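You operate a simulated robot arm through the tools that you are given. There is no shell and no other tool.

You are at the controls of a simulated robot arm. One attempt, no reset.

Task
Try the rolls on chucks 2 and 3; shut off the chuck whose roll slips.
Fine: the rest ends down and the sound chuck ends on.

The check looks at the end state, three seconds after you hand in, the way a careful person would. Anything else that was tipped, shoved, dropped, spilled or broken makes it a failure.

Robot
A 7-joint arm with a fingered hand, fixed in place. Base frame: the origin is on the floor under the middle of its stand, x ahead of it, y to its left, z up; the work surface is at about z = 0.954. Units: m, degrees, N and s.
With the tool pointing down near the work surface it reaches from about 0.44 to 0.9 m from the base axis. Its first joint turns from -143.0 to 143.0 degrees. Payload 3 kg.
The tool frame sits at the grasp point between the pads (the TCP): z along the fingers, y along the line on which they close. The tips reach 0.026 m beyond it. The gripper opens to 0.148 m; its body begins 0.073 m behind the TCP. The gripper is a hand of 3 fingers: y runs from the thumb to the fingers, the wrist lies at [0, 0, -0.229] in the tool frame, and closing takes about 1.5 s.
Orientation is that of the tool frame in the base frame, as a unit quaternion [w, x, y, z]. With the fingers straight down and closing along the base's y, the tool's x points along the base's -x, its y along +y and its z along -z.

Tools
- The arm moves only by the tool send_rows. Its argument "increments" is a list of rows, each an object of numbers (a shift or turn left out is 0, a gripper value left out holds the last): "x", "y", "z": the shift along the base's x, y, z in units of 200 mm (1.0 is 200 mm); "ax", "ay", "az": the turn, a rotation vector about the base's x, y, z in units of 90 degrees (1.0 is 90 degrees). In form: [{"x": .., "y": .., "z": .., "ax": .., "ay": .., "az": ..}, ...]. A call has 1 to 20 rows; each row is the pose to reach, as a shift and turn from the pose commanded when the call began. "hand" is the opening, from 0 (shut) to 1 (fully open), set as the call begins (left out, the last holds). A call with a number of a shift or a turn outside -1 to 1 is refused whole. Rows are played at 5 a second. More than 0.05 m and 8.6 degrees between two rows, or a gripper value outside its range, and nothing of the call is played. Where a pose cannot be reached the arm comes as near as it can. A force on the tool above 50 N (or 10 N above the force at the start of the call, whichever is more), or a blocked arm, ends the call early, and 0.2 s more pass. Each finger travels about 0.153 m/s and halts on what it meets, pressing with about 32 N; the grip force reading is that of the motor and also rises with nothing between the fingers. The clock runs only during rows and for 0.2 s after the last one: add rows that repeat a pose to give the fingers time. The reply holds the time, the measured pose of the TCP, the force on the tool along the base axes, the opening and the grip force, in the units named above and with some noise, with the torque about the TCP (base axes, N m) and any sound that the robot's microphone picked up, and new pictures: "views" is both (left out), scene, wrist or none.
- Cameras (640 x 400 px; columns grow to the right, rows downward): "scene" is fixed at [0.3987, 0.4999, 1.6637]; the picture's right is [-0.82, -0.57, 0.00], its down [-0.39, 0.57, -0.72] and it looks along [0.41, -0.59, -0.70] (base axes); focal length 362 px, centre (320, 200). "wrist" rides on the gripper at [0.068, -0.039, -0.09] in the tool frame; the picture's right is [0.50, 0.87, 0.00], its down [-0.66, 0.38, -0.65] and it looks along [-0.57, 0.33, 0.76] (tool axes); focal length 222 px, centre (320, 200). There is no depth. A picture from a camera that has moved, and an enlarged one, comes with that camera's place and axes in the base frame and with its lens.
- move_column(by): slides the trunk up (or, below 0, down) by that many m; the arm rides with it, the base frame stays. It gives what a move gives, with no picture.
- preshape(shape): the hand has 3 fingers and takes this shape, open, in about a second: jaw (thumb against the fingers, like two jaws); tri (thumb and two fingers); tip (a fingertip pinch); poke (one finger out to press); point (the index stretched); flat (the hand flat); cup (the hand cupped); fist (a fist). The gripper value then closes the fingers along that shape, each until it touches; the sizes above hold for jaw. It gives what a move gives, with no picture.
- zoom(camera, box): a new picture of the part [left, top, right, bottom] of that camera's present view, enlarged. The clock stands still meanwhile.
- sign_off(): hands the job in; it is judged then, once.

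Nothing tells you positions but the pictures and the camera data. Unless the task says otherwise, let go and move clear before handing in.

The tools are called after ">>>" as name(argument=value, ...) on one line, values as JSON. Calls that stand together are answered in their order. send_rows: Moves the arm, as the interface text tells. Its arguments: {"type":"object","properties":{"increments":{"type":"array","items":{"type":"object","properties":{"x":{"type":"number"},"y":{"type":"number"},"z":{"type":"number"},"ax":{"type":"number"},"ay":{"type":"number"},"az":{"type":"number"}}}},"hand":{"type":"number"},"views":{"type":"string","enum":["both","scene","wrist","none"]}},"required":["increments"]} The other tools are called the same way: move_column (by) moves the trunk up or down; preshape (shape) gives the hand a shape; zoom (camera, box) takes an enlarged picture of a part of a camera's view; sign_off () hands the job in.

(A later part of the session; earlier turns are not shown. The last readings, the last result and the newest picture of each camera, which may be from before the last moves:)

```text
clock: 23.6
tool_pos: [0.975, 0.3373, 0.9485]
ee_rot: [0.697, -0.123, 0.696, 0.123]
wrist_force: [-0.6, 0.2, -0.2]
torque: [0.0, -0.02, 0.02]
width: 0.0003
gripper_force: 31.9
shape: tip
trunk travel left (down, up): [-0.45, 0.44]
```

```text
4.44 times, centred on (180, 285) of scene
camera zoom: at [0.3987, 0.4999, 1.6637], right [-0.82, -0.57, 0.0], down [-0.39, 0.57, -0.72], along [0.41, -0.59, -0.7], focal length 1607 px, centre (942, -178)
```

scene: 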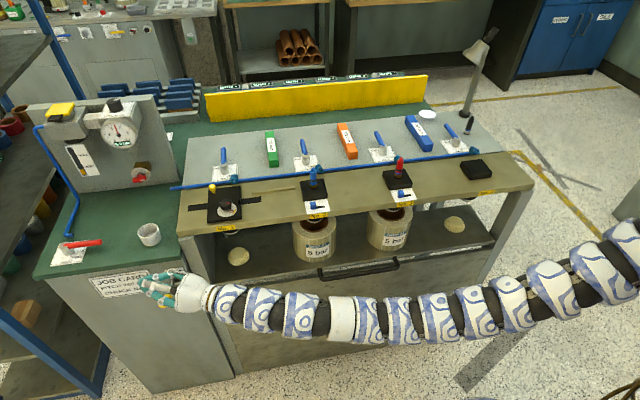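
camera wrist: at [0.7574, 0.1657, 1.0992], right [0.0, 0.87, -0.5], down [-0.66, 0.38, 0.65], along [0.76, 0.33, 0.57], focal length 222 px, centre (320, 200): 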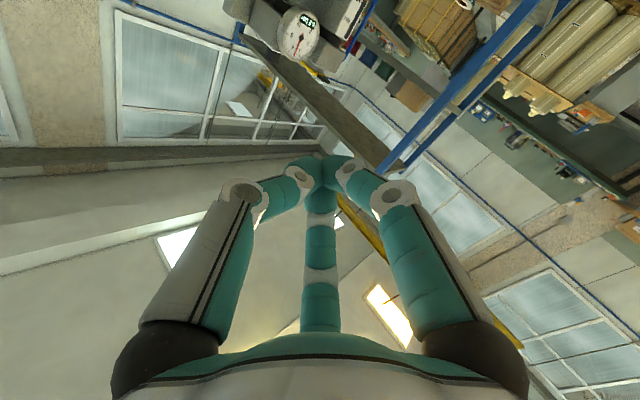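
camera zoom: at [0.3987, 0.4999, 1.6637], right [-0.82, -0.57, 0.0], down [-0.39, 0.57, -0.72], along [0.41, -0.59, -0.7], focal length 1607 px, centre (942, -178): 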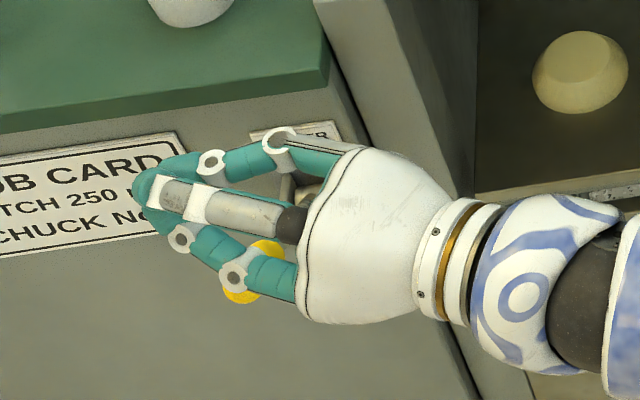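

The fingertips are above the knob. I'll shift slightly so the converged tips cross the lever, then press down in small steps and watch the force.

>>> send_rows(increments=[{"x": 0.005, "y": -0.08}, {"x": 0.005, "y": -0.08, "z": -0.1}, {"x": 0.005, "y": -0.08, "z": -0.2}, {"x": 0.005, "y": -0.08, "z": -0.3}, {"x": 0.005, "y": -0.08, "z": -0.4}], views="scene")

>>> zoom(camera="scene", box=[130, 240, 230, 330])

```text
clock: 24.8
tool_pos: [0.9739, 0.3199, 0.8681]
ee_rot: [0.696, -0.122, 0.697, 0.123]
wrist_force: [-4.3, -6.4, 6.8]
torque: [-0.05, 0.17, 0.14]
width: 0.0
gripper_force: 31.7
shape: tip
trunk travel left (down, up): [-0.45, 0.44]
```

scene: 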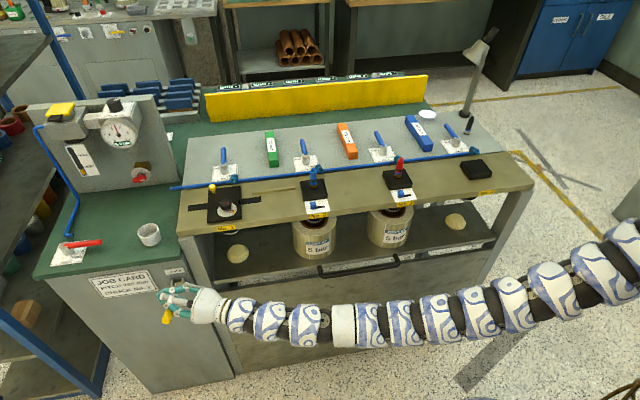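

```text
4.44 times, centred on (180, 285) of scene
camera zoom: at [0.3987, 0.4999, 1.6637], right [-0.82, -0.57, 0.0], down [-0.39, 0.57, -0.72], along [0.41, -0.59, -0.7], focal length 1607 px, centre (942, -178)
```

zoom: 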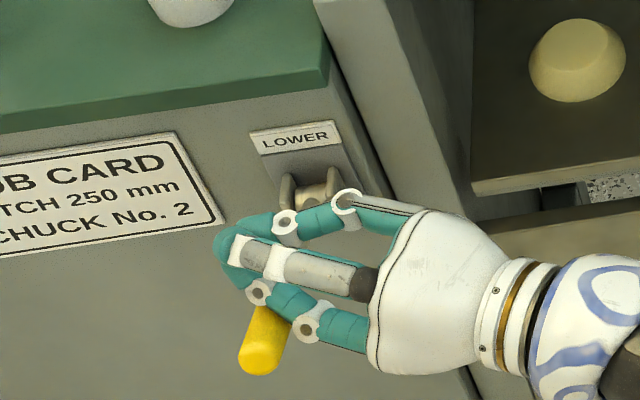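

Contact is good: the lever has started down and the rest is starting to rise. I'll keep pressing towards RAISE.

>>> send_rows(increments=[{"z": -0.1}, {"z": -0.2}, {"z": -0.3}], views="scene")

>>> zoom(camera="scene", box=[130, 240, 230, 330])

>>> zoom(camera="scene", box=[200, 170, 500, 290])

```text
clock: 25.6
tool_pos: [0.9729, 0.3219, 0.8075]
ee_rot: [0.697, -0.123, 0.696, 0.123]
wrist_force: [-3.4, 1.4, 7.7]
torque: [0.13, 0.16, 0.01]
width: 0.0
gripper_force: 32.2
shape: tip
trunk travel left (down, up): [-0.45, 0.44]
```

scene: 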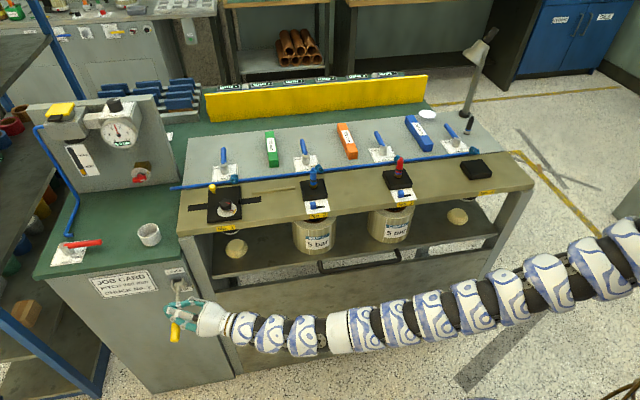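

```text
4.44 times, centred on (180, 285) of scene
camera zoom: at [0.3987, 0.4999, 1.6637], right [-0.82, -0.57, 0.0], down [-0.39, 0.57, -0.72], along [0.41, -0.59, -0.7], focal length 1607 px, centre (942, -178)
```

zoom: 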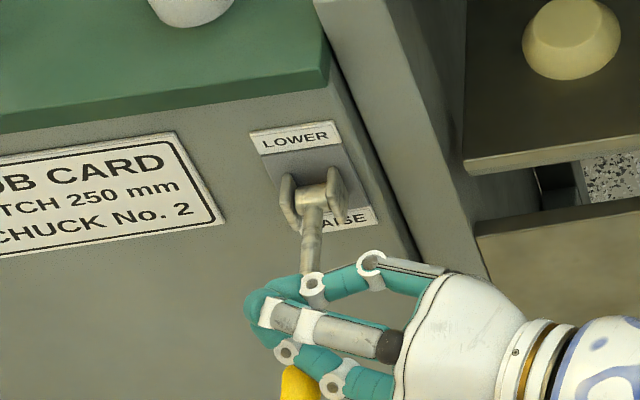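

```text
2.13 times, centred on (350, 230) of scene
camera zoom: at [0.3987, 0.4999, 1.6637], right [-0.82, -0.57, 0.0], down [-0.39, 0.57, -0.72], along [0.41, -0.59, -0.7], focal length 771 px, centre (256, 136)
```

zoom: 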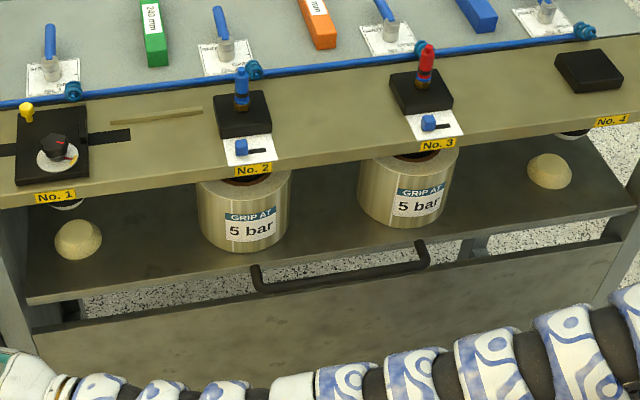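

The rest and rolls are rising with the lever. I'll continue to the end stop in small steps.

>>> send_rows(increments=[{"z": -0.08}, {"z": -0.16}, {"z": -0.24}], views="scene")

>>> zoom(camera="scene", box=[130, 250, 230, 340])

>>> zoom(camera="scene", box=[200, 170, 500, 290])

```text
clock: 26.4
tool_pos: [0.9723, 0.3222, 0.7691]
ee_rot: [0.697, -0.122, 0.696, 0.123]
wrist_force: [-2.0, 1.1, 8.6]
torque: [0.14, 0.03, 0.0]
width: 0.0001
gripper_force: 31.7
shape: tip
out of reach, approached as far as the arm can: row 3
trunk travel left (down, up): [-0.45, 0.44]
```

scene: 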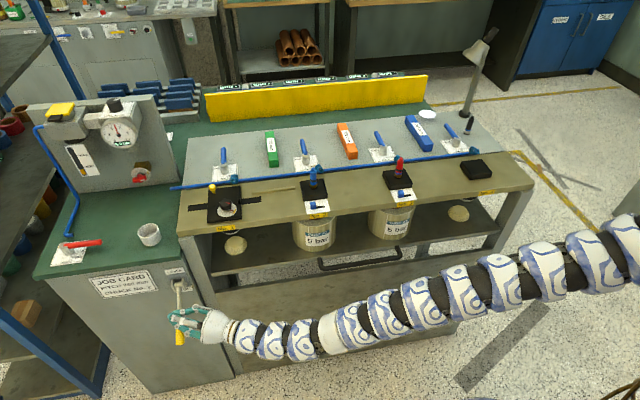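

```text
4.44 times, centred on (180, 295) of scene
camera zoom: at [0.3987, 0.4999, 1.6637], right [-0.82, -0.57, 0.0], down [-0.39, 0.57, -0.72], along [0.41, -0.59, -0.7], focal length 1607 px, centre (942, -222)
```

zoom: 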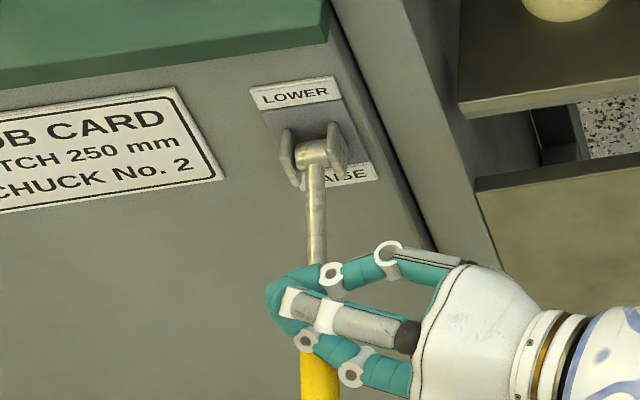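

```text
2.13 times, centred on (350, 230) of scene
camera zoom: at [0.3987, 0.4999, 1.6637], right [-0.82, -0.57, 0.0], down [-0.39, 0.57, -0.72], along [0.41, -0.59, -0.7], focal length 771 px, centre (256, 136)
```

zoom: 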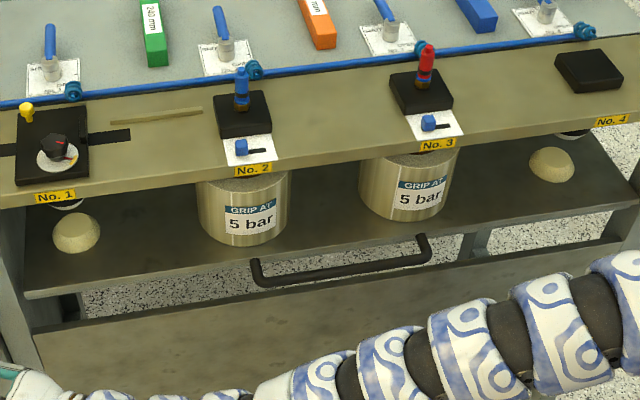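

The lever is now below horizontal and the rest has risen a good way, but the arm is at its reach limit. I'll pitch the tool's nose down while lowering the TCP, which needs almost no wrist travel.

>>> send_rows(increments=[{"ax": -0.0189, "ay": 0.0522, "z": -0.05}, {"ax": -0.0378, "ay": 0.1044, "z": -0.1}, {"ax": -0.0567, "ay": 0.1567, "z": -0.15}], views="scene")

>>> zoom(camera="scene", box=[130, 250, 230, 340])

>>> zoom(camera="scene", box=[200, 170, 500, 290])

```text
clock: 27.2
tool_pos: [0.969, 0.3248, 0.7395]
ee_rot: [0.599, -0.139, 0.781, 0.108]
wrist_force: [-1.7, 3.9, 9.8]
torque: [0.16, 0.0, 0.08]
width: 0.0
gripper_force: 32.1
shape: tip
trunk travel left (down, up): [-0.45, 0.44]
```

scene: 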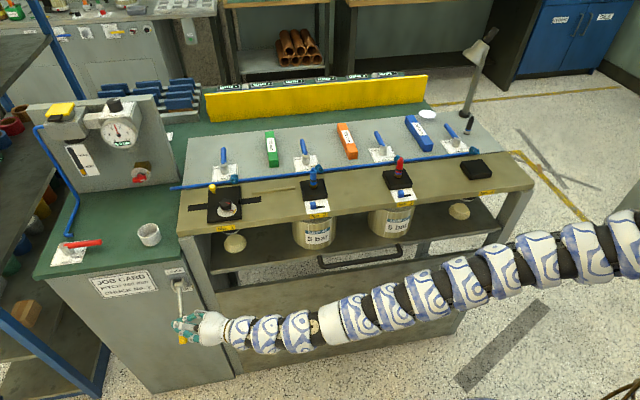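

```text
4.44 times, centred on (180, 295) of scene
camera zoom: at [0.3987, 0.4999, 1.6637], right [-0.82, -0.57, 0.0], down [-0.39, 0.57, -0.72], along [0.41, -0.59, -0.7], focal length 1607 px, centre (942, -222)
```

zoom: 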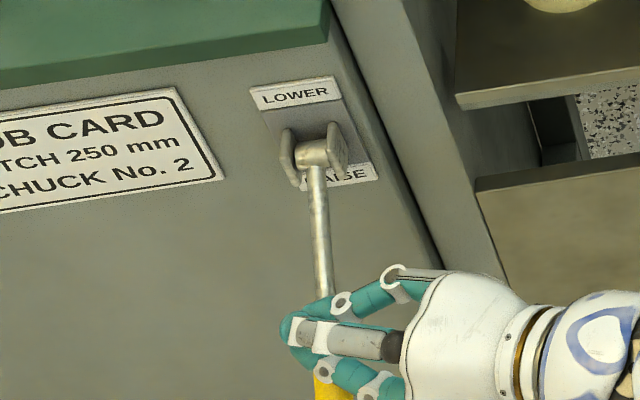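

```text
2.13 times, centred on (350, 230) of scene
camera zoom: at [0.3987, 0.4999, 1.6637], right [-0.82, -0.57, 0.0], down [-0.39, 0.57, -0.72], along [0.41, -0.59, -0.7], focal length 771 px, centre (256, 136)
```

zoom: 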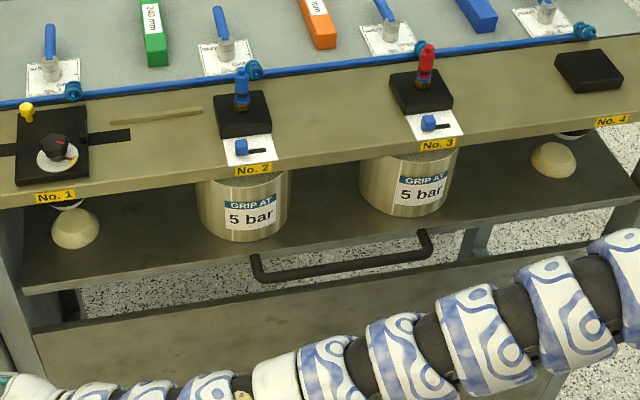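

>>> send_rows(increments=[{"ax": -0.0189, "ay": 0.0522, "z": -0.06}, {"ax": -0.0378, "ay": 0.1044, "z": -0.12}], views="scene")

>>> zoom(camera="scene", box=[130, 250, 230, 340])

>>> zoom(camera="scene", box=[200, 170, 500, 290])

```text
clock: 27.9
tool_pos: [0.9737, 0.3272, 0.7265]
ee_rot: [0.537, -0.148, 0.825, 0.097]
wrist_force: [2.7, 13.2, 13.9]
torque: [0.14, -0.28, 0.18]
width: 0.0
gripper_force: 32.0
shape: tip
trunk travel left (down, up): [-0.45, 0.44]
stopped in row 2: the force on the tool passed its limit at 56 N (the readings are from after the stop); the commanded pose is now the measured one
```

scene: 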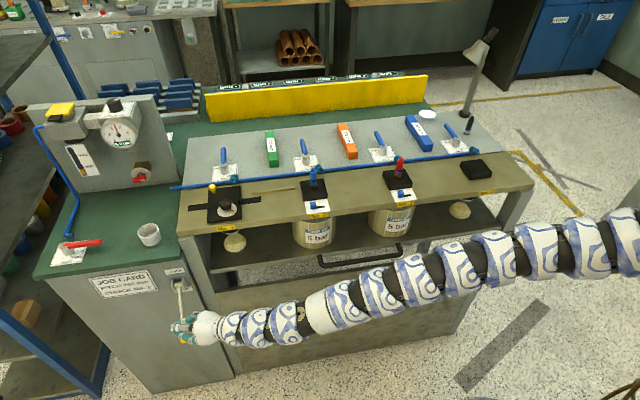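

```text
4.44 times, centred on (180, 295) of scene
camera zoom: at [0.3987, 0.4999, 1.6637], right [-0.82, -0.57, 0.0], down [-0.39, 0.57, -0.72], along [0.41, -0.59, -0.7], focal length 1607 px, centre (942, -222)
```

zoom: 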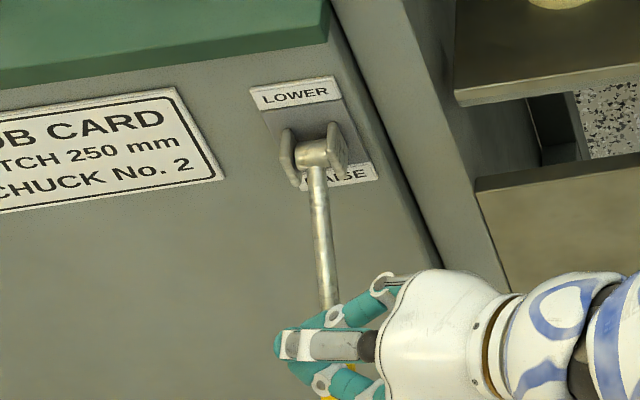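

```text
2.13 times, centred on (350, 230) of scene
camera zoom: at [0.3987, 0.4999, 1.6637], right [-0.82, -0.57, 0.0], down [-0.39, 0.57, -0.72], along [0.41, -0.59, -0.7], focal length 771 px, centre (256, 136)
```

zoom: 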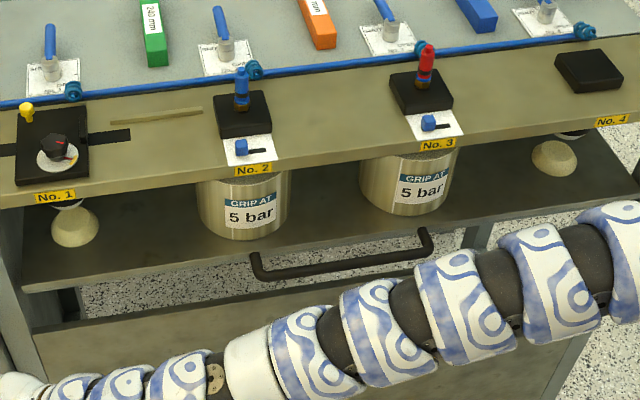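

The force limit tripped at the end stop, so the lever should now be fully at RAISE. I'll lift off gently and check that the lever and rest stay there.

>>> send_rows(increments=[{"z": 0.1}, {"z": 0.2}, {"z": 0.35}, {"z": 0.5}], views="scene")

>>> zoom(camera="scene", box=[130, 250, 230, 350])

>>> zoom(camera="scene", box=[200, 170, 500, 290])

```text
clock: 28.9
tool_pos: [0.9736, 0.3244, 0.8226]
ee_rot: [0.535, -0.145, 0.827, 0.094]
wrist_force: [0.2, -0.5, 0.3]
torque: [-0.01, 0.01, -0.02]
width: 0.0
gripper_force: 31.9
shape: tip
trunk travel left (down, up): [-0.45, 0.44]
```

scene: 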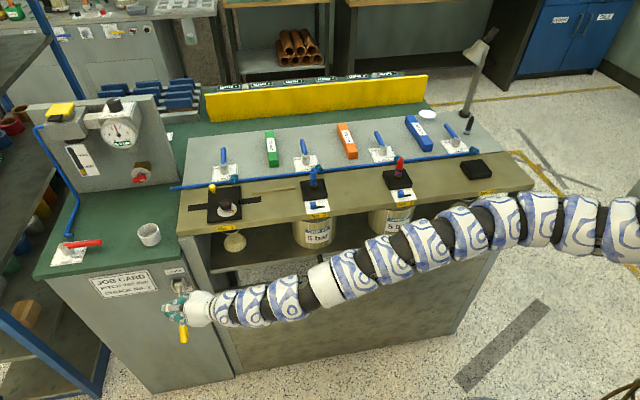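

```text
4.00 times, centred on (180, 300) of scene
camera zoom: at [0.3987, 0.4999, 1.6637], right [-0.82, -0.57, 0.0], down [-0.39, 0.57, -0.72], along [0.41, -0.59, -0.7], focal length 1446 px, centre (880, -200)
```

zoom: 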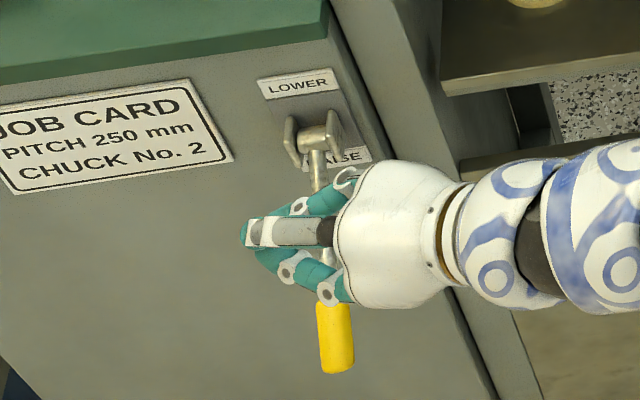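

```text
2.13 times, centred on (350, 230) of scene
camera zoom: at [0.3987, 0.4999, 1.6637], right [-0.82, -0.57, 0.0], down [-0.39, 0.57, -0.72], along [0.41, -0.59, -0.7], focal length 771 px, centre (256, 136)
```

zoom: 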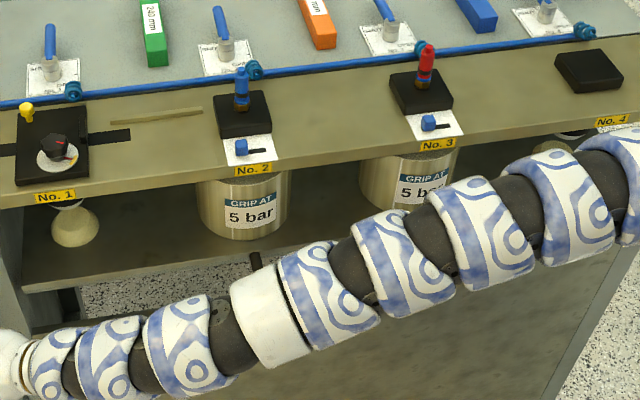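

The rest stays up with the lever released. Now I'll back the hand off and raise it, then head for the valve levers.

>>> send_rows(increments=[{"x": -0.1, "y": -0.036, "z": 0.1}, {"x": -0.25, "y": -0.09, "z": 0.2}, {"x": -0.4, "y": -0.145, "z": 0.3}, {"x": -0.55, "y": -0.2, "z": 0.4}, {"x": -0.7, "y": -0.25, "z": 0.55}, {"x": -0.7, "y": -0.25, "z": 0.75}], views="none")

>>> move_column(by=0.15)

>>> send_rows(increments=[{"az": -0.07, "y": -0.2}, {"az": -0.14, "y": -0.4}, {"az": -0.21, "y": -0.6}, {"az": -0.28, "y": -0.8}, {"az": -0.35, "y": -1.0}], views="scene")

```text
clock: 30.3
tool_pos: [0.915, 0.3396, 0.9337]
ee_rot: [0.535, -0.148, 0.826, 0.095]
wrist_force: [-0.9, -0.6, 1.0]
torque: [0.0, -0.02, -0.06]
width: 0.0001
gripper_force: 32.0
shape: tip
out of reach, approached as far as the arm can: row 3, 4, 5, 6
trunk travel left (down, up): [-0.45, 0.44]
```

```text
clock: 32.1
tool_pos: [0.9175, 0.338, 1.0826]
ee_rot: [0.534, -0.146, 0.827, 0.095]
wrist_force: [0.1, 0.7, 0.8]
torque: [0.0, -0.01, 0.0]
width: 0.0
gripper_force: 32.3
shape: tip
trunk travel left (down, up): [-0.6, 0.29]
```

```text
clock: 33.3
tool_pos: [0.9502, 0.1596, 1.0634]
ee_rot: [0.54, 0.085, 0.836, -0.054]
wrist_force: [-0.3, -0.5, -0.5]
torque: [-0.01, 0.01, 0.05]
width: 0.0001
gripper_force: 32.2
shape: tip
out of reach, approached as far as the arm can: row 1, 2, 3, 4, 5
trunk travel left (down, up): [-0.6, 0.29]
```

scene: 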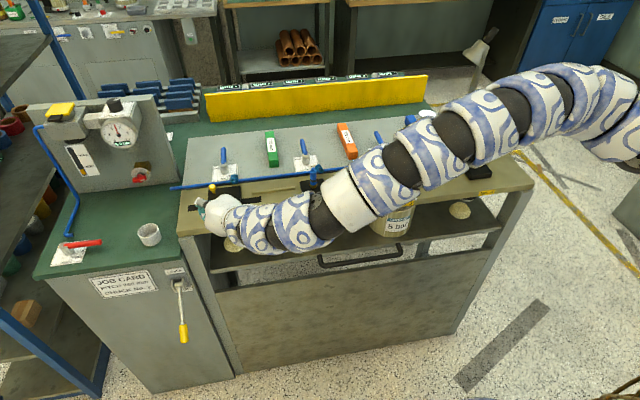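

I'm at the arm's inner limit, hovering near chuck 1 and touching nothing. I'll raise the trunk for clearance, then pitch the tool steeper for work at the valves.

>>> move_column(by=0.1)

>>> send_rows(increments=[{"ax": 0.016, "ay": 0.0784, "z": 0.02}, {"ax": 0.032, "ay": 0.1568, "z": 0.04}, {"ax": 0.048, "ay": 0.2352, "z": 0.06}, {"ax": 0.064, "ay": 0.3136, "z": 0.08}, {"ax": 0.08, "ay": 0.392, "z": 0.1}], views="both")

```text
clock: 34.6
tool_pos: [0.9511, 0.1605, 1.1642]
ee_rot: [0.54, 0.084, 0.836, -0.054]
wrist_force: [0.8, -0.7, 0.4]
torque: [0.0, -0.02, 0.0]
width: 0.0001
gripper_force: 32.1
shape: tip
trunk travel left (down, up): [-0.7, 0.19]
```

```text
clock: 35.8
tool_pos: [0.9509, 0.1597, 1.1833]
ee_rot: [0.254, 0.098, 0.962, -0.027]
wrist_force: [0.0, -0.7, -0.2]
torque: [-0.03, 0.02, 0.0]
width: 0.0
gripper_force: 32.1
shape: tip
trunk travel left (down, up): [-0.7, 0.19]
camera wrist: at [0.8422, 0.1422, 1.2276], right [-0.25, 0.94, -0.25], down [0.32, 0.32, 0.89], along [0.91, 0.15, -0.38], focal length 222 px, centre (320, 200)
```

scene: 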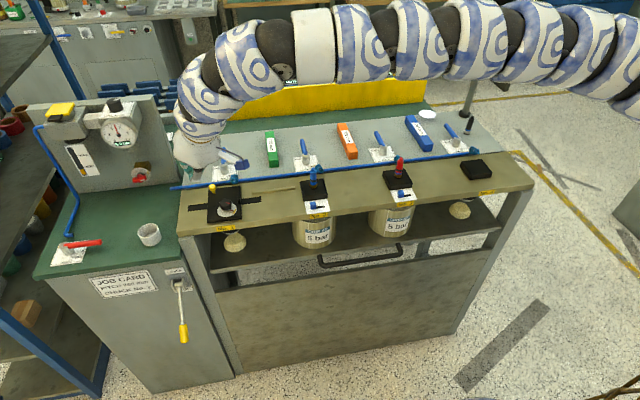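
wrist: 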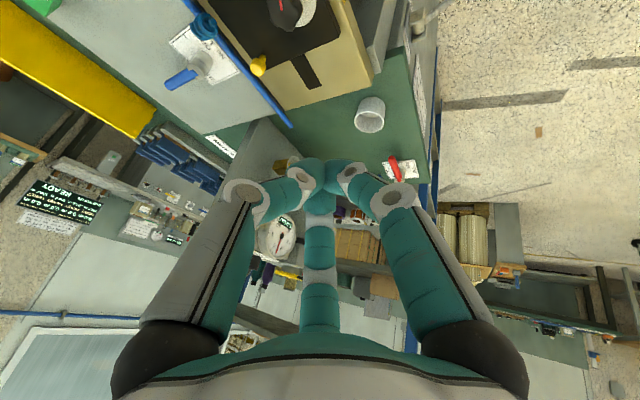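

Next I'll traverse at about 1.18 m, above everything on the bench, to hover over the left side of lever No. 2.

>>> send_rows(increments=[{"y": -0.2, "x": 0.03}, {"y": -0.4, "x": 0.06}, {"y": -0.6, "x": 0.09}, {"y": -0.8, "x": 0.12}, {"y": -1.0, "x": 0.15}], views="none")

>>> send_rows(increments=[{"y": -0.2, "x": 0.0}, {"y": -0.4, "x": 0.01}, {"y": -0.6, "x": 0.015}, {"y": -0.86, "x": 0.022}], views="both")

```text
clock: 37.0
tool_pos: [0.9799, -0.0391, 1.1833]
ee_rot: [0.255, 0.097, 0.962, -0.025]
wrist_force: [1.0, 0.6, -0.8]
torque: [0.0, 0.01, -0.04]
width: 0.0
gripper_force: 31.6
shape: tip
trunk travel left (down, up): [-0.7, 0.19]
```

```text
refused: row 4 steps farther than a row can; nothing moved
```

>>> send_rows(increments=[{"y": -0.18, "x": 0.005}, {"y": -0.36, "x": 0.01}, {"y": -0.54, "x": 0.015}, {"y": -0.7, "x": 0.02}, {"y": -0.86, "x": 0.025}], views="both")

```text
clock: 38.2
tool_pos: [0.9864, -0.2138, 1.1819]
ee_rot: [0.255, 0.096, 0.962, -0.025]
wrist_force: [0.0, 0.4, 0.3]
torque: [-0.03, 0.02, 0.02]
width: 0.0
gripper_force: 32.0
shape: tip
trunk travel left (down, up): [-0.7, 0.19]
camera wrist: at [0.8773, -0.2309, 1.2267], right [-0.25, 0.94, -0.25], down [0.32, 0.32, 0.89], along [0.91, 0.15, -0.38], focal length 222 px, centre (320, 200)
```

scene: 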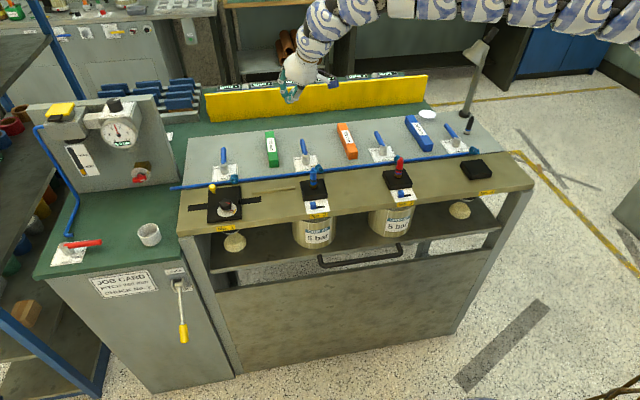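
wrist: 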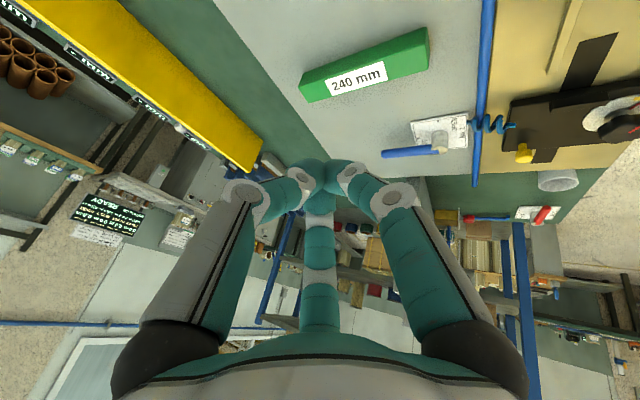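

>>> move_column(by=-0.08)

>>> send_rows(increments=[{"z": -0.1}, {"z": -0.2}, {"z": -0.3}], views="both")

>>> zoom(camera="scene", box=[250, 100, 346, 160])

```text
clock: 39.4
tool_pos: [0.9859, -0.2123, 1.1025]
ee_rot: [0.254, 0.097, 0.962, -0.025]
wrist_force: [0.4, 0.2, -0.1]
torque: [0.0, 0.02, 0.02]
width: 0.0002
gripper_force: 32.2
shape: tip
trunk travel left (down, up): [-0.62, 0.27]
```

```text
clock: 40.2
tool_pos: [0.9844, -0.2127, 1.0427]
ee_rot: [0.255, 0.097, 0.962, -0.026]
wrist_force: [0.7, 0.1, 0.3]
torque: [0.0, 0.04, 0.0]
width: 0.0
gripper_force: 32.0
shape: tip
trunk travel left (down, up): [-0.62, 0.27]
camera wrist: at [0.8762, -0.2292, 1.0871], right [-0.25, 0.94, -0.25], down [0.32, 0.32, 0.89], along [0.91, 0.15, -0.38], focal length 222 px, centre (320, 200)
```

scene: 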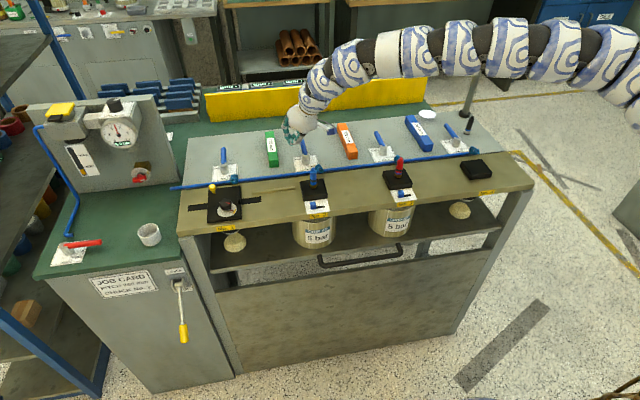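
wrist: 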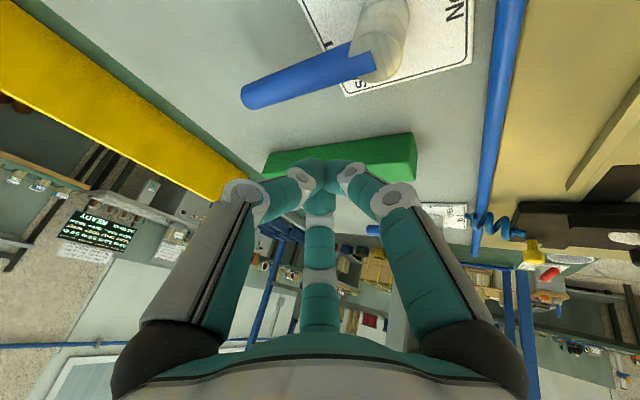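

```text
6.67 times, centred on (298, 130) of scene
camera zoom: at [0.3987, 0.4999, 1.6637], right [-0.82, -0.57, 0.0], down [-0.39, 0.57, -0.72], along [0.41, -0.59, -0.7], focal length 2410 px, centre (467, 667)
```

zoom: 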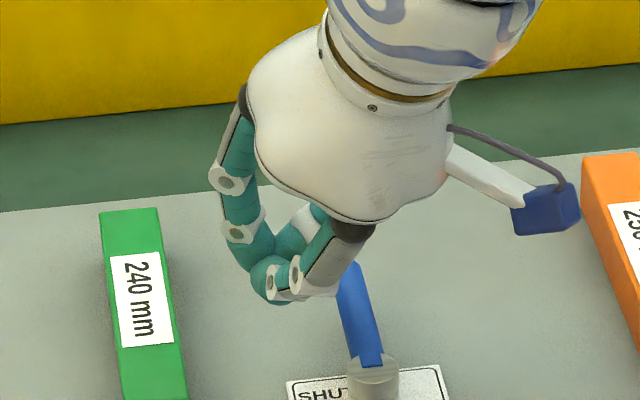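

The bundle sits in the gap between lever 2 and the green block with about 7 mm and 24 mm to spare. I'll lower it to lever height without touching the plate.

>>> send_rows(increments=[{"z": -0.08}, {"z": -0.16}, {"z": -0.22}], views="both")

>>> zoom(camera="scene", box=[250, 110, 346, 170])

>>> zoom(camera="wrist", box=[200, 0, 480, 200])

```text
clock: 41.0
tool_pos: [0.9871, -0.2126, 0.9998]
ee_rot: [0.255, 0.097, 0.962, -0.025]
wrist_force: [-0.5, -0.4, 0.0]
torque: [0.02, -0.03, 0.0]
width: 0.0
gripper_force: 32.0
shape: tip
trunk travel left (down, up): [-0.62, 0.27]
camera wrist: at [0.878, -0.2299, 1.0427], right [-0.25, 0.94, -0.25], down [0.32, 0.32, 0.89], along [0.91, 0.15, -0.38], focal length 222 px, centre (320, 200)
```

scene: 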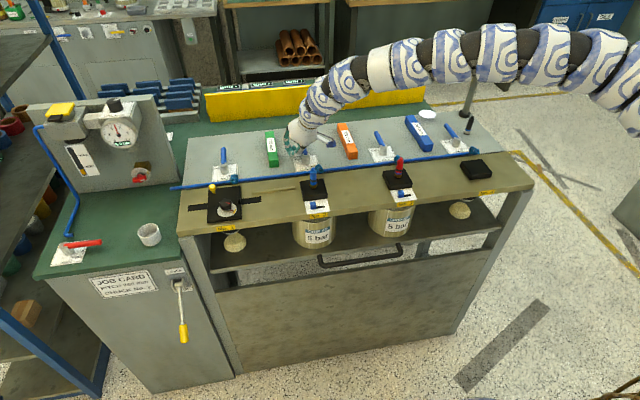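
wrist: 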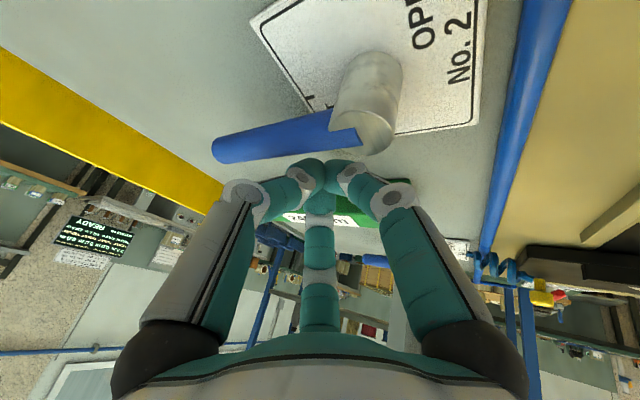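

```text
6.67 times, centred on (298, 140) of scene
camera zoom: at [0.3987, 0.4999, 1.6637], right [-0.82, -0.57, 0.0], down [-0.39, 0.57, -0.72], along [0.41, -0.59, -0.7], focal length 2410 px, centre (467, 600)
```

zoom: 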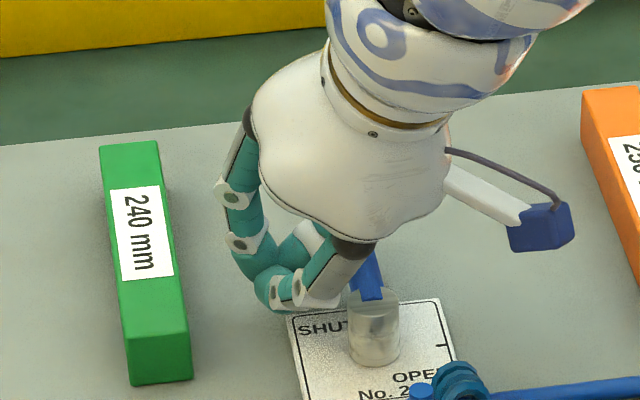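

```text
2.00 times, centred on (340, 100) of wrist
camera zoom: at [0.878, -0.2299, 1.0427], right [-0.25, 0.94, -0.25], down [0.32, 0.32, 0.89], along [0.91, 0.15, -0.38], focal length 444 px, centre (280, 400)
```

zoom: 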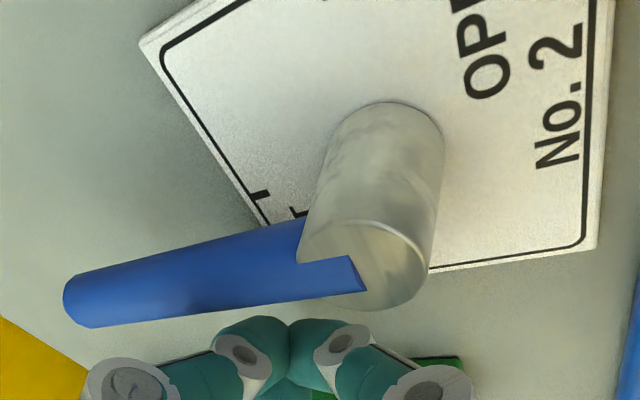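

The bundle is at lever height on the far side of lever 2. I'll now sweep it clockwise in an arc around the hub to turn the lever towards OPEN.

>>> send_rows(increments=[{"x": -0.0095, "y": -0.061}, {"x": -0.04, "y": -0.1345}, {"x": -0.0885, "y": -0.1975}, {"x": -0.1515, "y": -0.246}], views="both")

>>> zoom(camera="scene", box=[250, 110, 346, 170])

```text
clock: 42.0
tool_pos: [0.9647, -0.2643, 0.9954]
ee_rot: [0.254, 0.097, 0.962, -0.025]
wrist_force: [2.6, -0.7, 3.7]
torque: [0.1, 0.12, -0.05]
width: 0.0004
gripper_force: 32.2
shape: tip
out of reach, approached as far as the arm can: row 4
trunk travel left (down, up): [-0.62, 0.27]
camera wrist: at [0.8574, -0.2808, 1.0403], right [-0.25, 0.94, -0.25], down [0.32, 0.32, 0.89], along [0.91, 0.15, -0.38], focal length 222 px, centre (320, 200)
```

scene: 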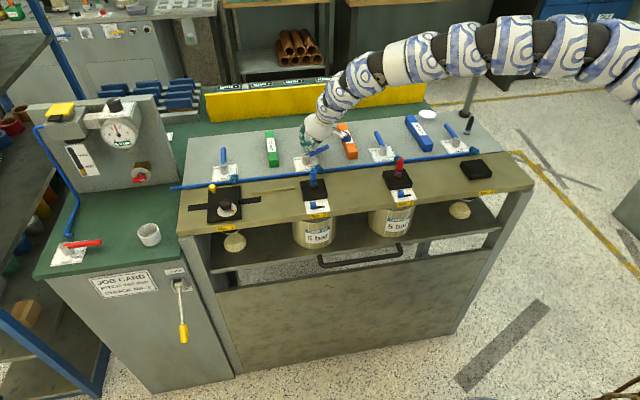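
wrist: 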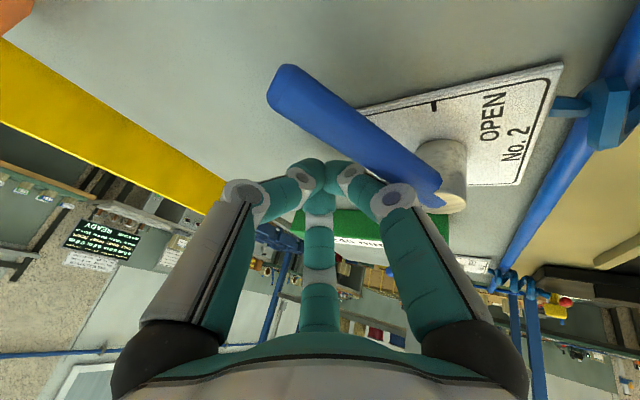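

```text
6.67 times, centred on (298, 140) of scene
camera zoom: at [0.3987, 0.4999, 1.6637], right [-0.82, -0.57, 0.0], down [-0.39, 0.57, -0.72], along [0.41, -0.59, -0.7], focal length 2410 px, centre (467, 600)
```

zoom: 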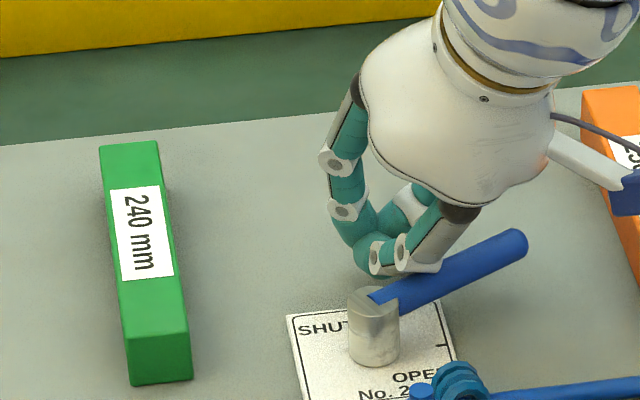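

Lever 2 is turning; it has about 40° to go, but the arm hit a posture limit. I'll steepen the tool slightly while continuing the arc.

>>> send_rows(increments=[{"x": -0.0845, "y": -0.02, "z": 0.01, "ax": 0.0111, "ay": 0.0545}, {"x": -0.1645, "y": -0.0375, "z": 0.02, "ax": 0.0222, "ay": 0.1089}, {"x": -0.2195, "y": -0.0375, "z": 0.02, "ax": 0.0333, "ay": 0.1634}, {"x": -0.2735, "y": -0.028, "z": 0.02, "ax": 0.0333, "ay": 0.1634}], views="both")

>>> zoom(camera="scene", box=[250, 110, 346, 170])

```text
clock: 43.0
tool_pos: [0.9114, -0.2682, 0.9994]
ee_rot: [0.126, 0.1, 0.987, -0.013]
wrist_force: [0.4, -1.2, 1.0]
torque: [0.03, 0.04, 0.02]
width: 0.0
gripper_force: 32.2
shape: tip
trunk travel left (down, up): [-0.62, 0.27]
camera wrist: at [0.818, -0.2885, 1.0683], right [-0.3, 0.94, -0.13], down [0.54, 0.28, 0.8], along [0.79, 0.17, -0.59], focal length 222 px, centre (320, 200)
```

scene: 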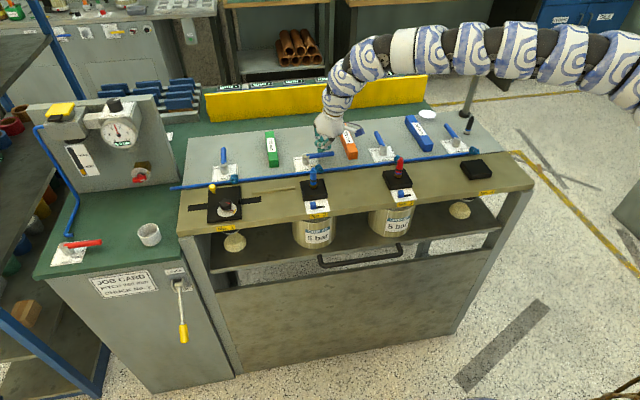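
wrist: 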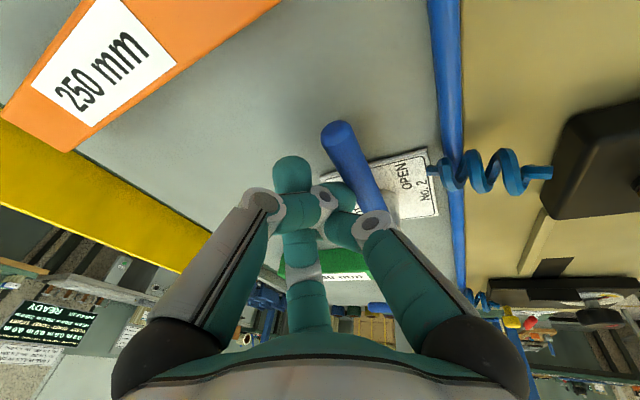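

```text
6.67 times, centred on (298, 140) of scene
camera zoom: at [0.3987, 0.4999, 1.6637], right [-0.82, -0.57, 0.0], down [-0.39, 0.57, -0.72], along [0.41, -0.59, -0.7], focal length 2410 px, centre (467, 600)
```

zoom: 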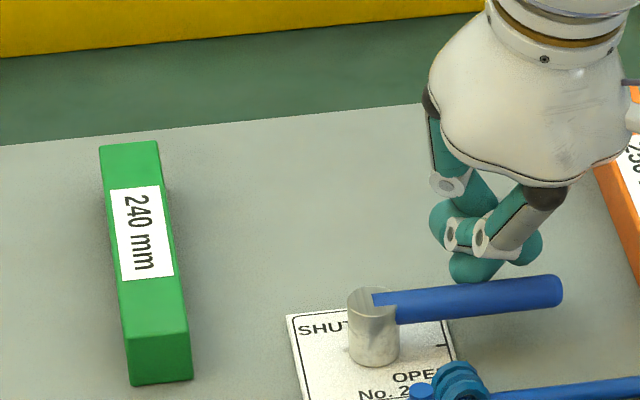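

Lever 2 now looks close to OPEN, though the pinch shifted a little. I'll nudge it further along the arc to make sure it reaches the stop.

>>> send_rows(increments=[{"x": -0.03, "y": 0.02}, {"x": -0.06, "y": 0.045}], views="both")

>>> zoom(camera="scene", box=[280, 120, 360, 170])

>>> zoom(camera="wrist", box=[220, 80, 480, 260])

```text
clock: 43.6
tool_pos: [0.9083, -0.2664, 0.9981]
ee_rot: [0.128, 0.101, 0.986, -0.013]
wrist_force: [25.6, -23.9, 15.0]
torque: [-0.16, -0.4, -0.45]
width: 0.0
gripper_force: 31.9
shape: tip
out of reach, approached as far as the arm can: row 2
trunk travel left (down, up): [-0.62, 0.27]
camera wrist: at [0.8143, -0.2859, 1.0679], right [-0.3, 0.95, -0.13], down [0.53, 0.28, 0.8], along [0.79, 0.17, -0.59], focal length 222 px, centre (320, 200)
```

scene: 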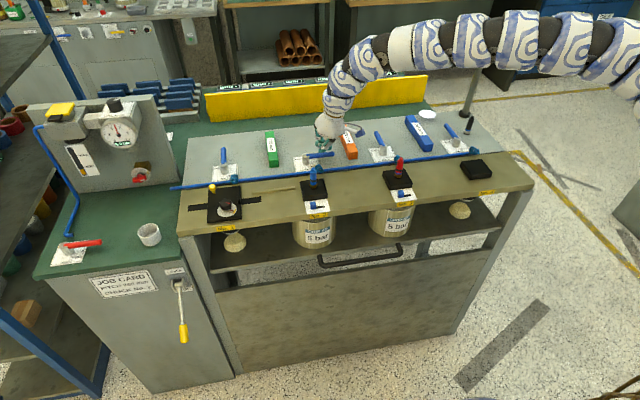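
wrist: 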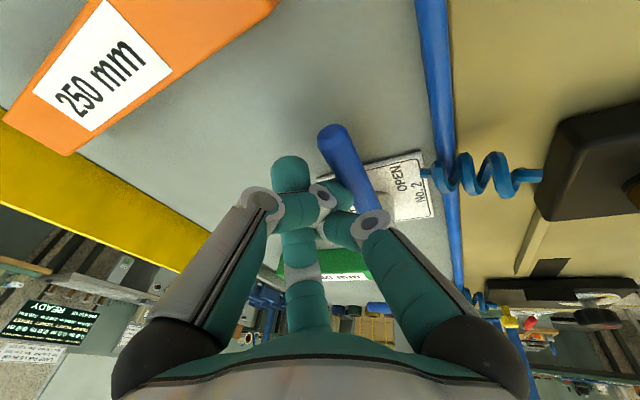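

```text
8.00 times, centred on (320, 145) of scene
camera zoom: at [0.3987, 0.4999, 1.6637], right [-0.82, -0.57, 0.0], down [-0.39, 0.57, -0.72], along [0.41, -0.59, -0.7], focal length 2892 px, centre (320, 640)
```

zoom: 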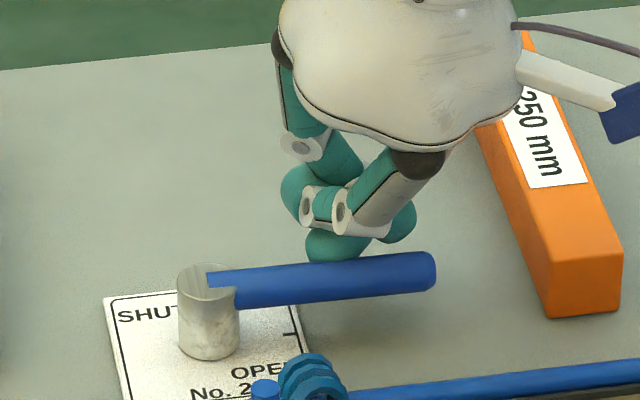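

```text
2.22 times, centred on (350, 170) of wrist
camera zoom: at [0.8143, -0.2859, 1.0679], right [-0.3, 0.95, -0.13], down [0.53, 0.28, 0.8], along [0.79, 0.17, -0.59], focal length 494 px, centre (253, 267)
```

zoom: 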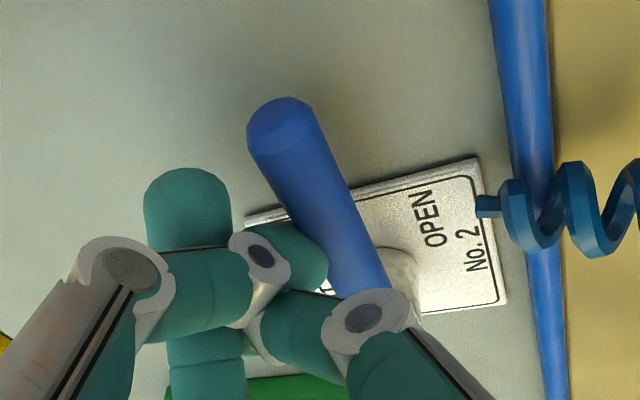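

The 35 N reaction with the lever lying at the OPEN tick shows valve 2 is at its stop. I'll back off, lift, raise the trunk and move to valve 3.

>>> send_rows(increments=[{"x": 0.06, "y": -0.04}, {"x": 0.1, "y": -0.08}, {"x": 0.1, "y": -0.08, "z": 0.15}, {"x": 0.1, "y": -0.08, "z": 0.3}], views="scene")

>>> move_column(by=0.14)

>>> zoom(camera="scene", box=[200, 100, 500, 290])

```text
clock: 44.6
tool_pos: [0.926, -0.2762, 1.0594]
ee_rot: [0.127, 0.1, 0.987, -0.012]
wrist_force: [0.4, 0.0, 0.3]
torque: [-0.03, 0.01, 0.0]
width: 0.0
gripper_force: 32.0
shape: tip
trunk travel left (down, up): [-0.62, 0.27]
```

scene: 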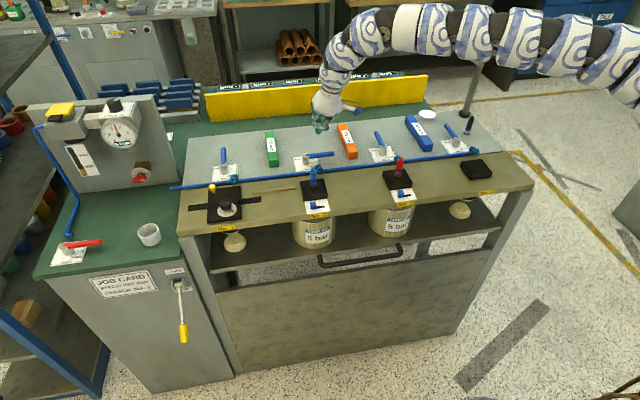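

```text
clock: 46.2
tool_pos: [0.9257, -0.2769, 1.1994]
ee_rot: [0.127, 0.099, 0.987, -0.013]
wrist_force: [-0.7, -0.1, 0.0]
torque: [0.0, -0.01, -0.03]
width: 0.0
gripper_force: 31.9
shape: tip
trunk travel left (down, up): [-0.76, 0.13]
```

```text
2.11 times, centred on (350, 195) of scene
camera zoom: at [0.3987, 0.4999, 1.6637], right [-0.82, -0.57, 0.0], down [-0.39, 0.57, -0.72], along [0.41, -0.59, -0.7], focal length 761 px, centre (257, 210)
```

zoom: 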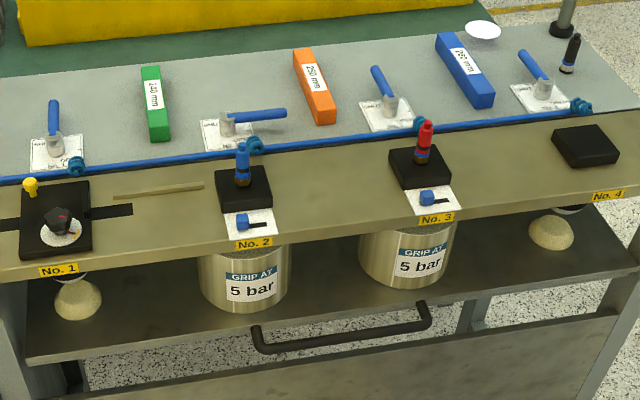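

Valve 2 is open and nothing else has moved. I'll move above lever 3, re-forming the fingertip bundle on the way.

>>> send_rows(increments=[{"x": -0.1137, "y": -0.1147, "az": -0.0356}, {"x": -0.2274, "y": -0.2294, "az": -0.0712}, {"x": -0.3411, "y": -0.3441, "az": -0.1068}, {"x": -0.4548, "y": -0.4588, "az": -0.1424}, {"x": -0.5685, "y": -0.5735, "az": -0.178}], hand=0.6, views="none")

>>> send_rows(increments=[{"z": 0}, {"z": 0}, {"z": 0}, {"z": 0}, {"z": 0}, {"z": 0}, {"z": 0}], hand=0, views="both")

```text
clock: 47.5
tool_pos: [0.8858, -0.4086, 1.1933]
ee_rot: [0.122, 0.237, 0.963, -0.03]
wrist_force: [0.3, -0.4, -0.3]
torque: [-0.01, 0.01, -0.01]
width: 0.0887
gripper_force: 0.1
shape: tip
out of reach, approached as far as the arm can: row 1, 2, 3, 4, 5
trunk travel left (down, up): [-0.76, 0.13]
```

```text
clock: 49.0
tool_pos: [0.8856, -0.4087, 1.1935]
ee_rot: [0.122, 0.237, 0.963, -0.03]
wrist_force: [0.7, -0.6, -0.1]
torque: [-0.04, 0.0, 0.02]
width: 0.0
gripper_force: 32.4
shape: tip
trunk travel left (down, up): [-0.76, 0.13]
camera wrist: at [0.79, -0.4028, 1.2634], right [-0.03, 0.99, -0.12], down [0.59, 0.12, 0.8], along [0.8, -0.05, -0.59], focal length 222 px, centre (320, 200)
```

scene: 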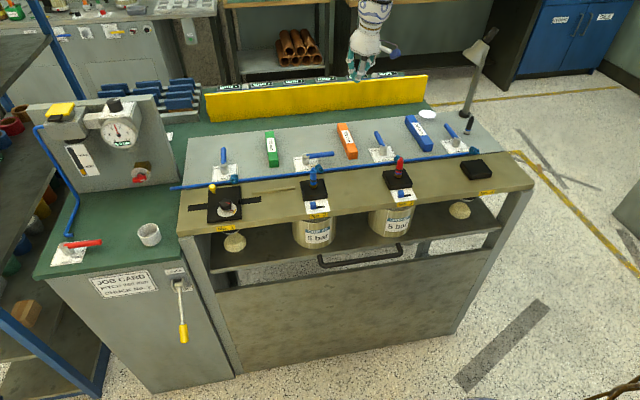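
wrist: 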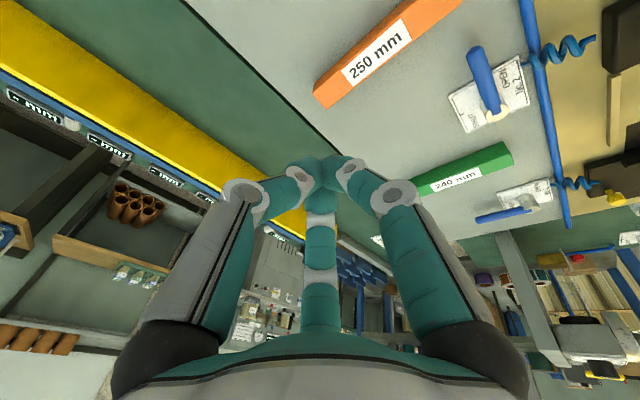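

>>> send_rows(increments=[{"x": -0.02, "y": 0.005, "z": -0.2}, {"x": -0.1, "y": 0.025, "z": -0.36}, {"x": -0.19, "y": 0.045, "z": -0.5}, {"x": -0.28, "y": 0.065, "z": -0.6}, {"x": -0.368, "y": 0.0855, "z": -0.7}], views="both")

>>> zoom(camera="scene", box=[330, 90, 442, 170])

```text
clock: 50.2
tool_pos: [0.8424, -0.4013, 1.0377]
ee_rot: [0.123, 0.236, 0.964, -0.03]
wrist_force: [0.2, 0.1, 0.5]
torque: [-0.02, 0.03, 0.02]
width: 0.0
gripper_force: 32.4
shape: tip
out of reach, approached as far as the arm can: row 2, 3, 4, 5
trunk travel left (down, up): [-0.76, 0.13]
camera wrist: at [0.7463, -0.3953, 1.1068], right [-0.03, 0.99, -0.13], down [0.59, 0.12, 0.8], along [0.81, -0.05, -0.59], focal length 222 px, centre (320, 200)
```

scene: 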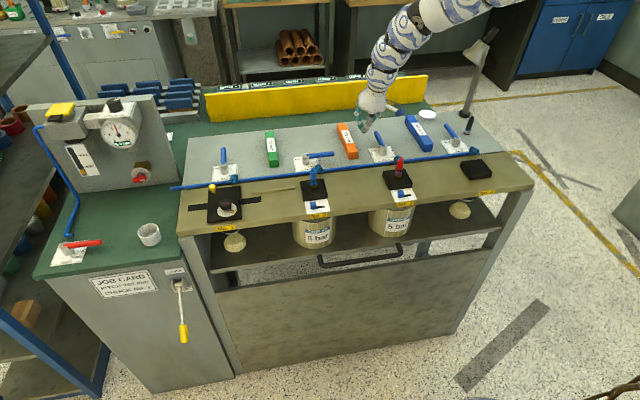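
wrist: 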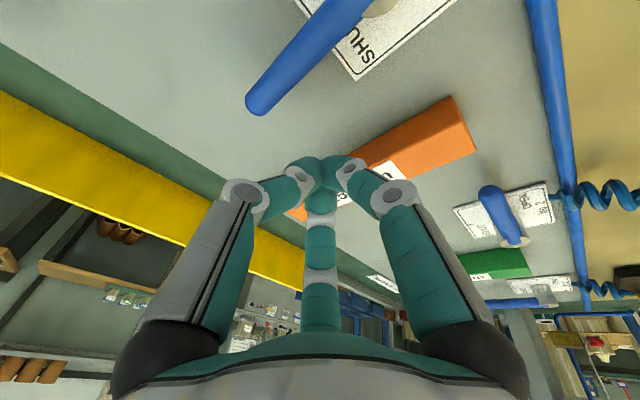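

```text
5.00 times, centred on (386, 130) of scene
camera zoom: at [0.3987, 0.4999, 1.6637], right [-0.82, -0.57, 0.0], down [-0.39, 0.57, -0.72], along [0.41, -0.59, -0.7], focal length 1808 px, centre (-10, 550)
```

zoom: 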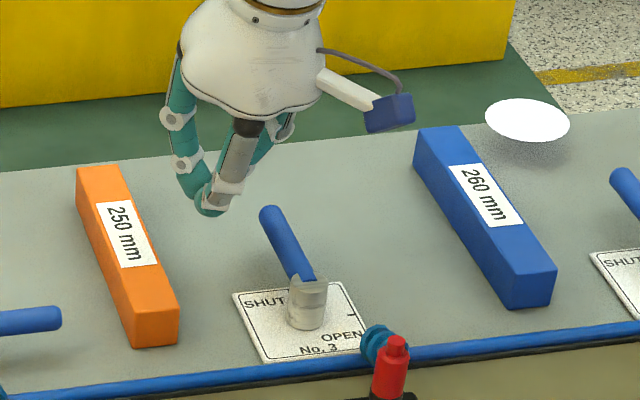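

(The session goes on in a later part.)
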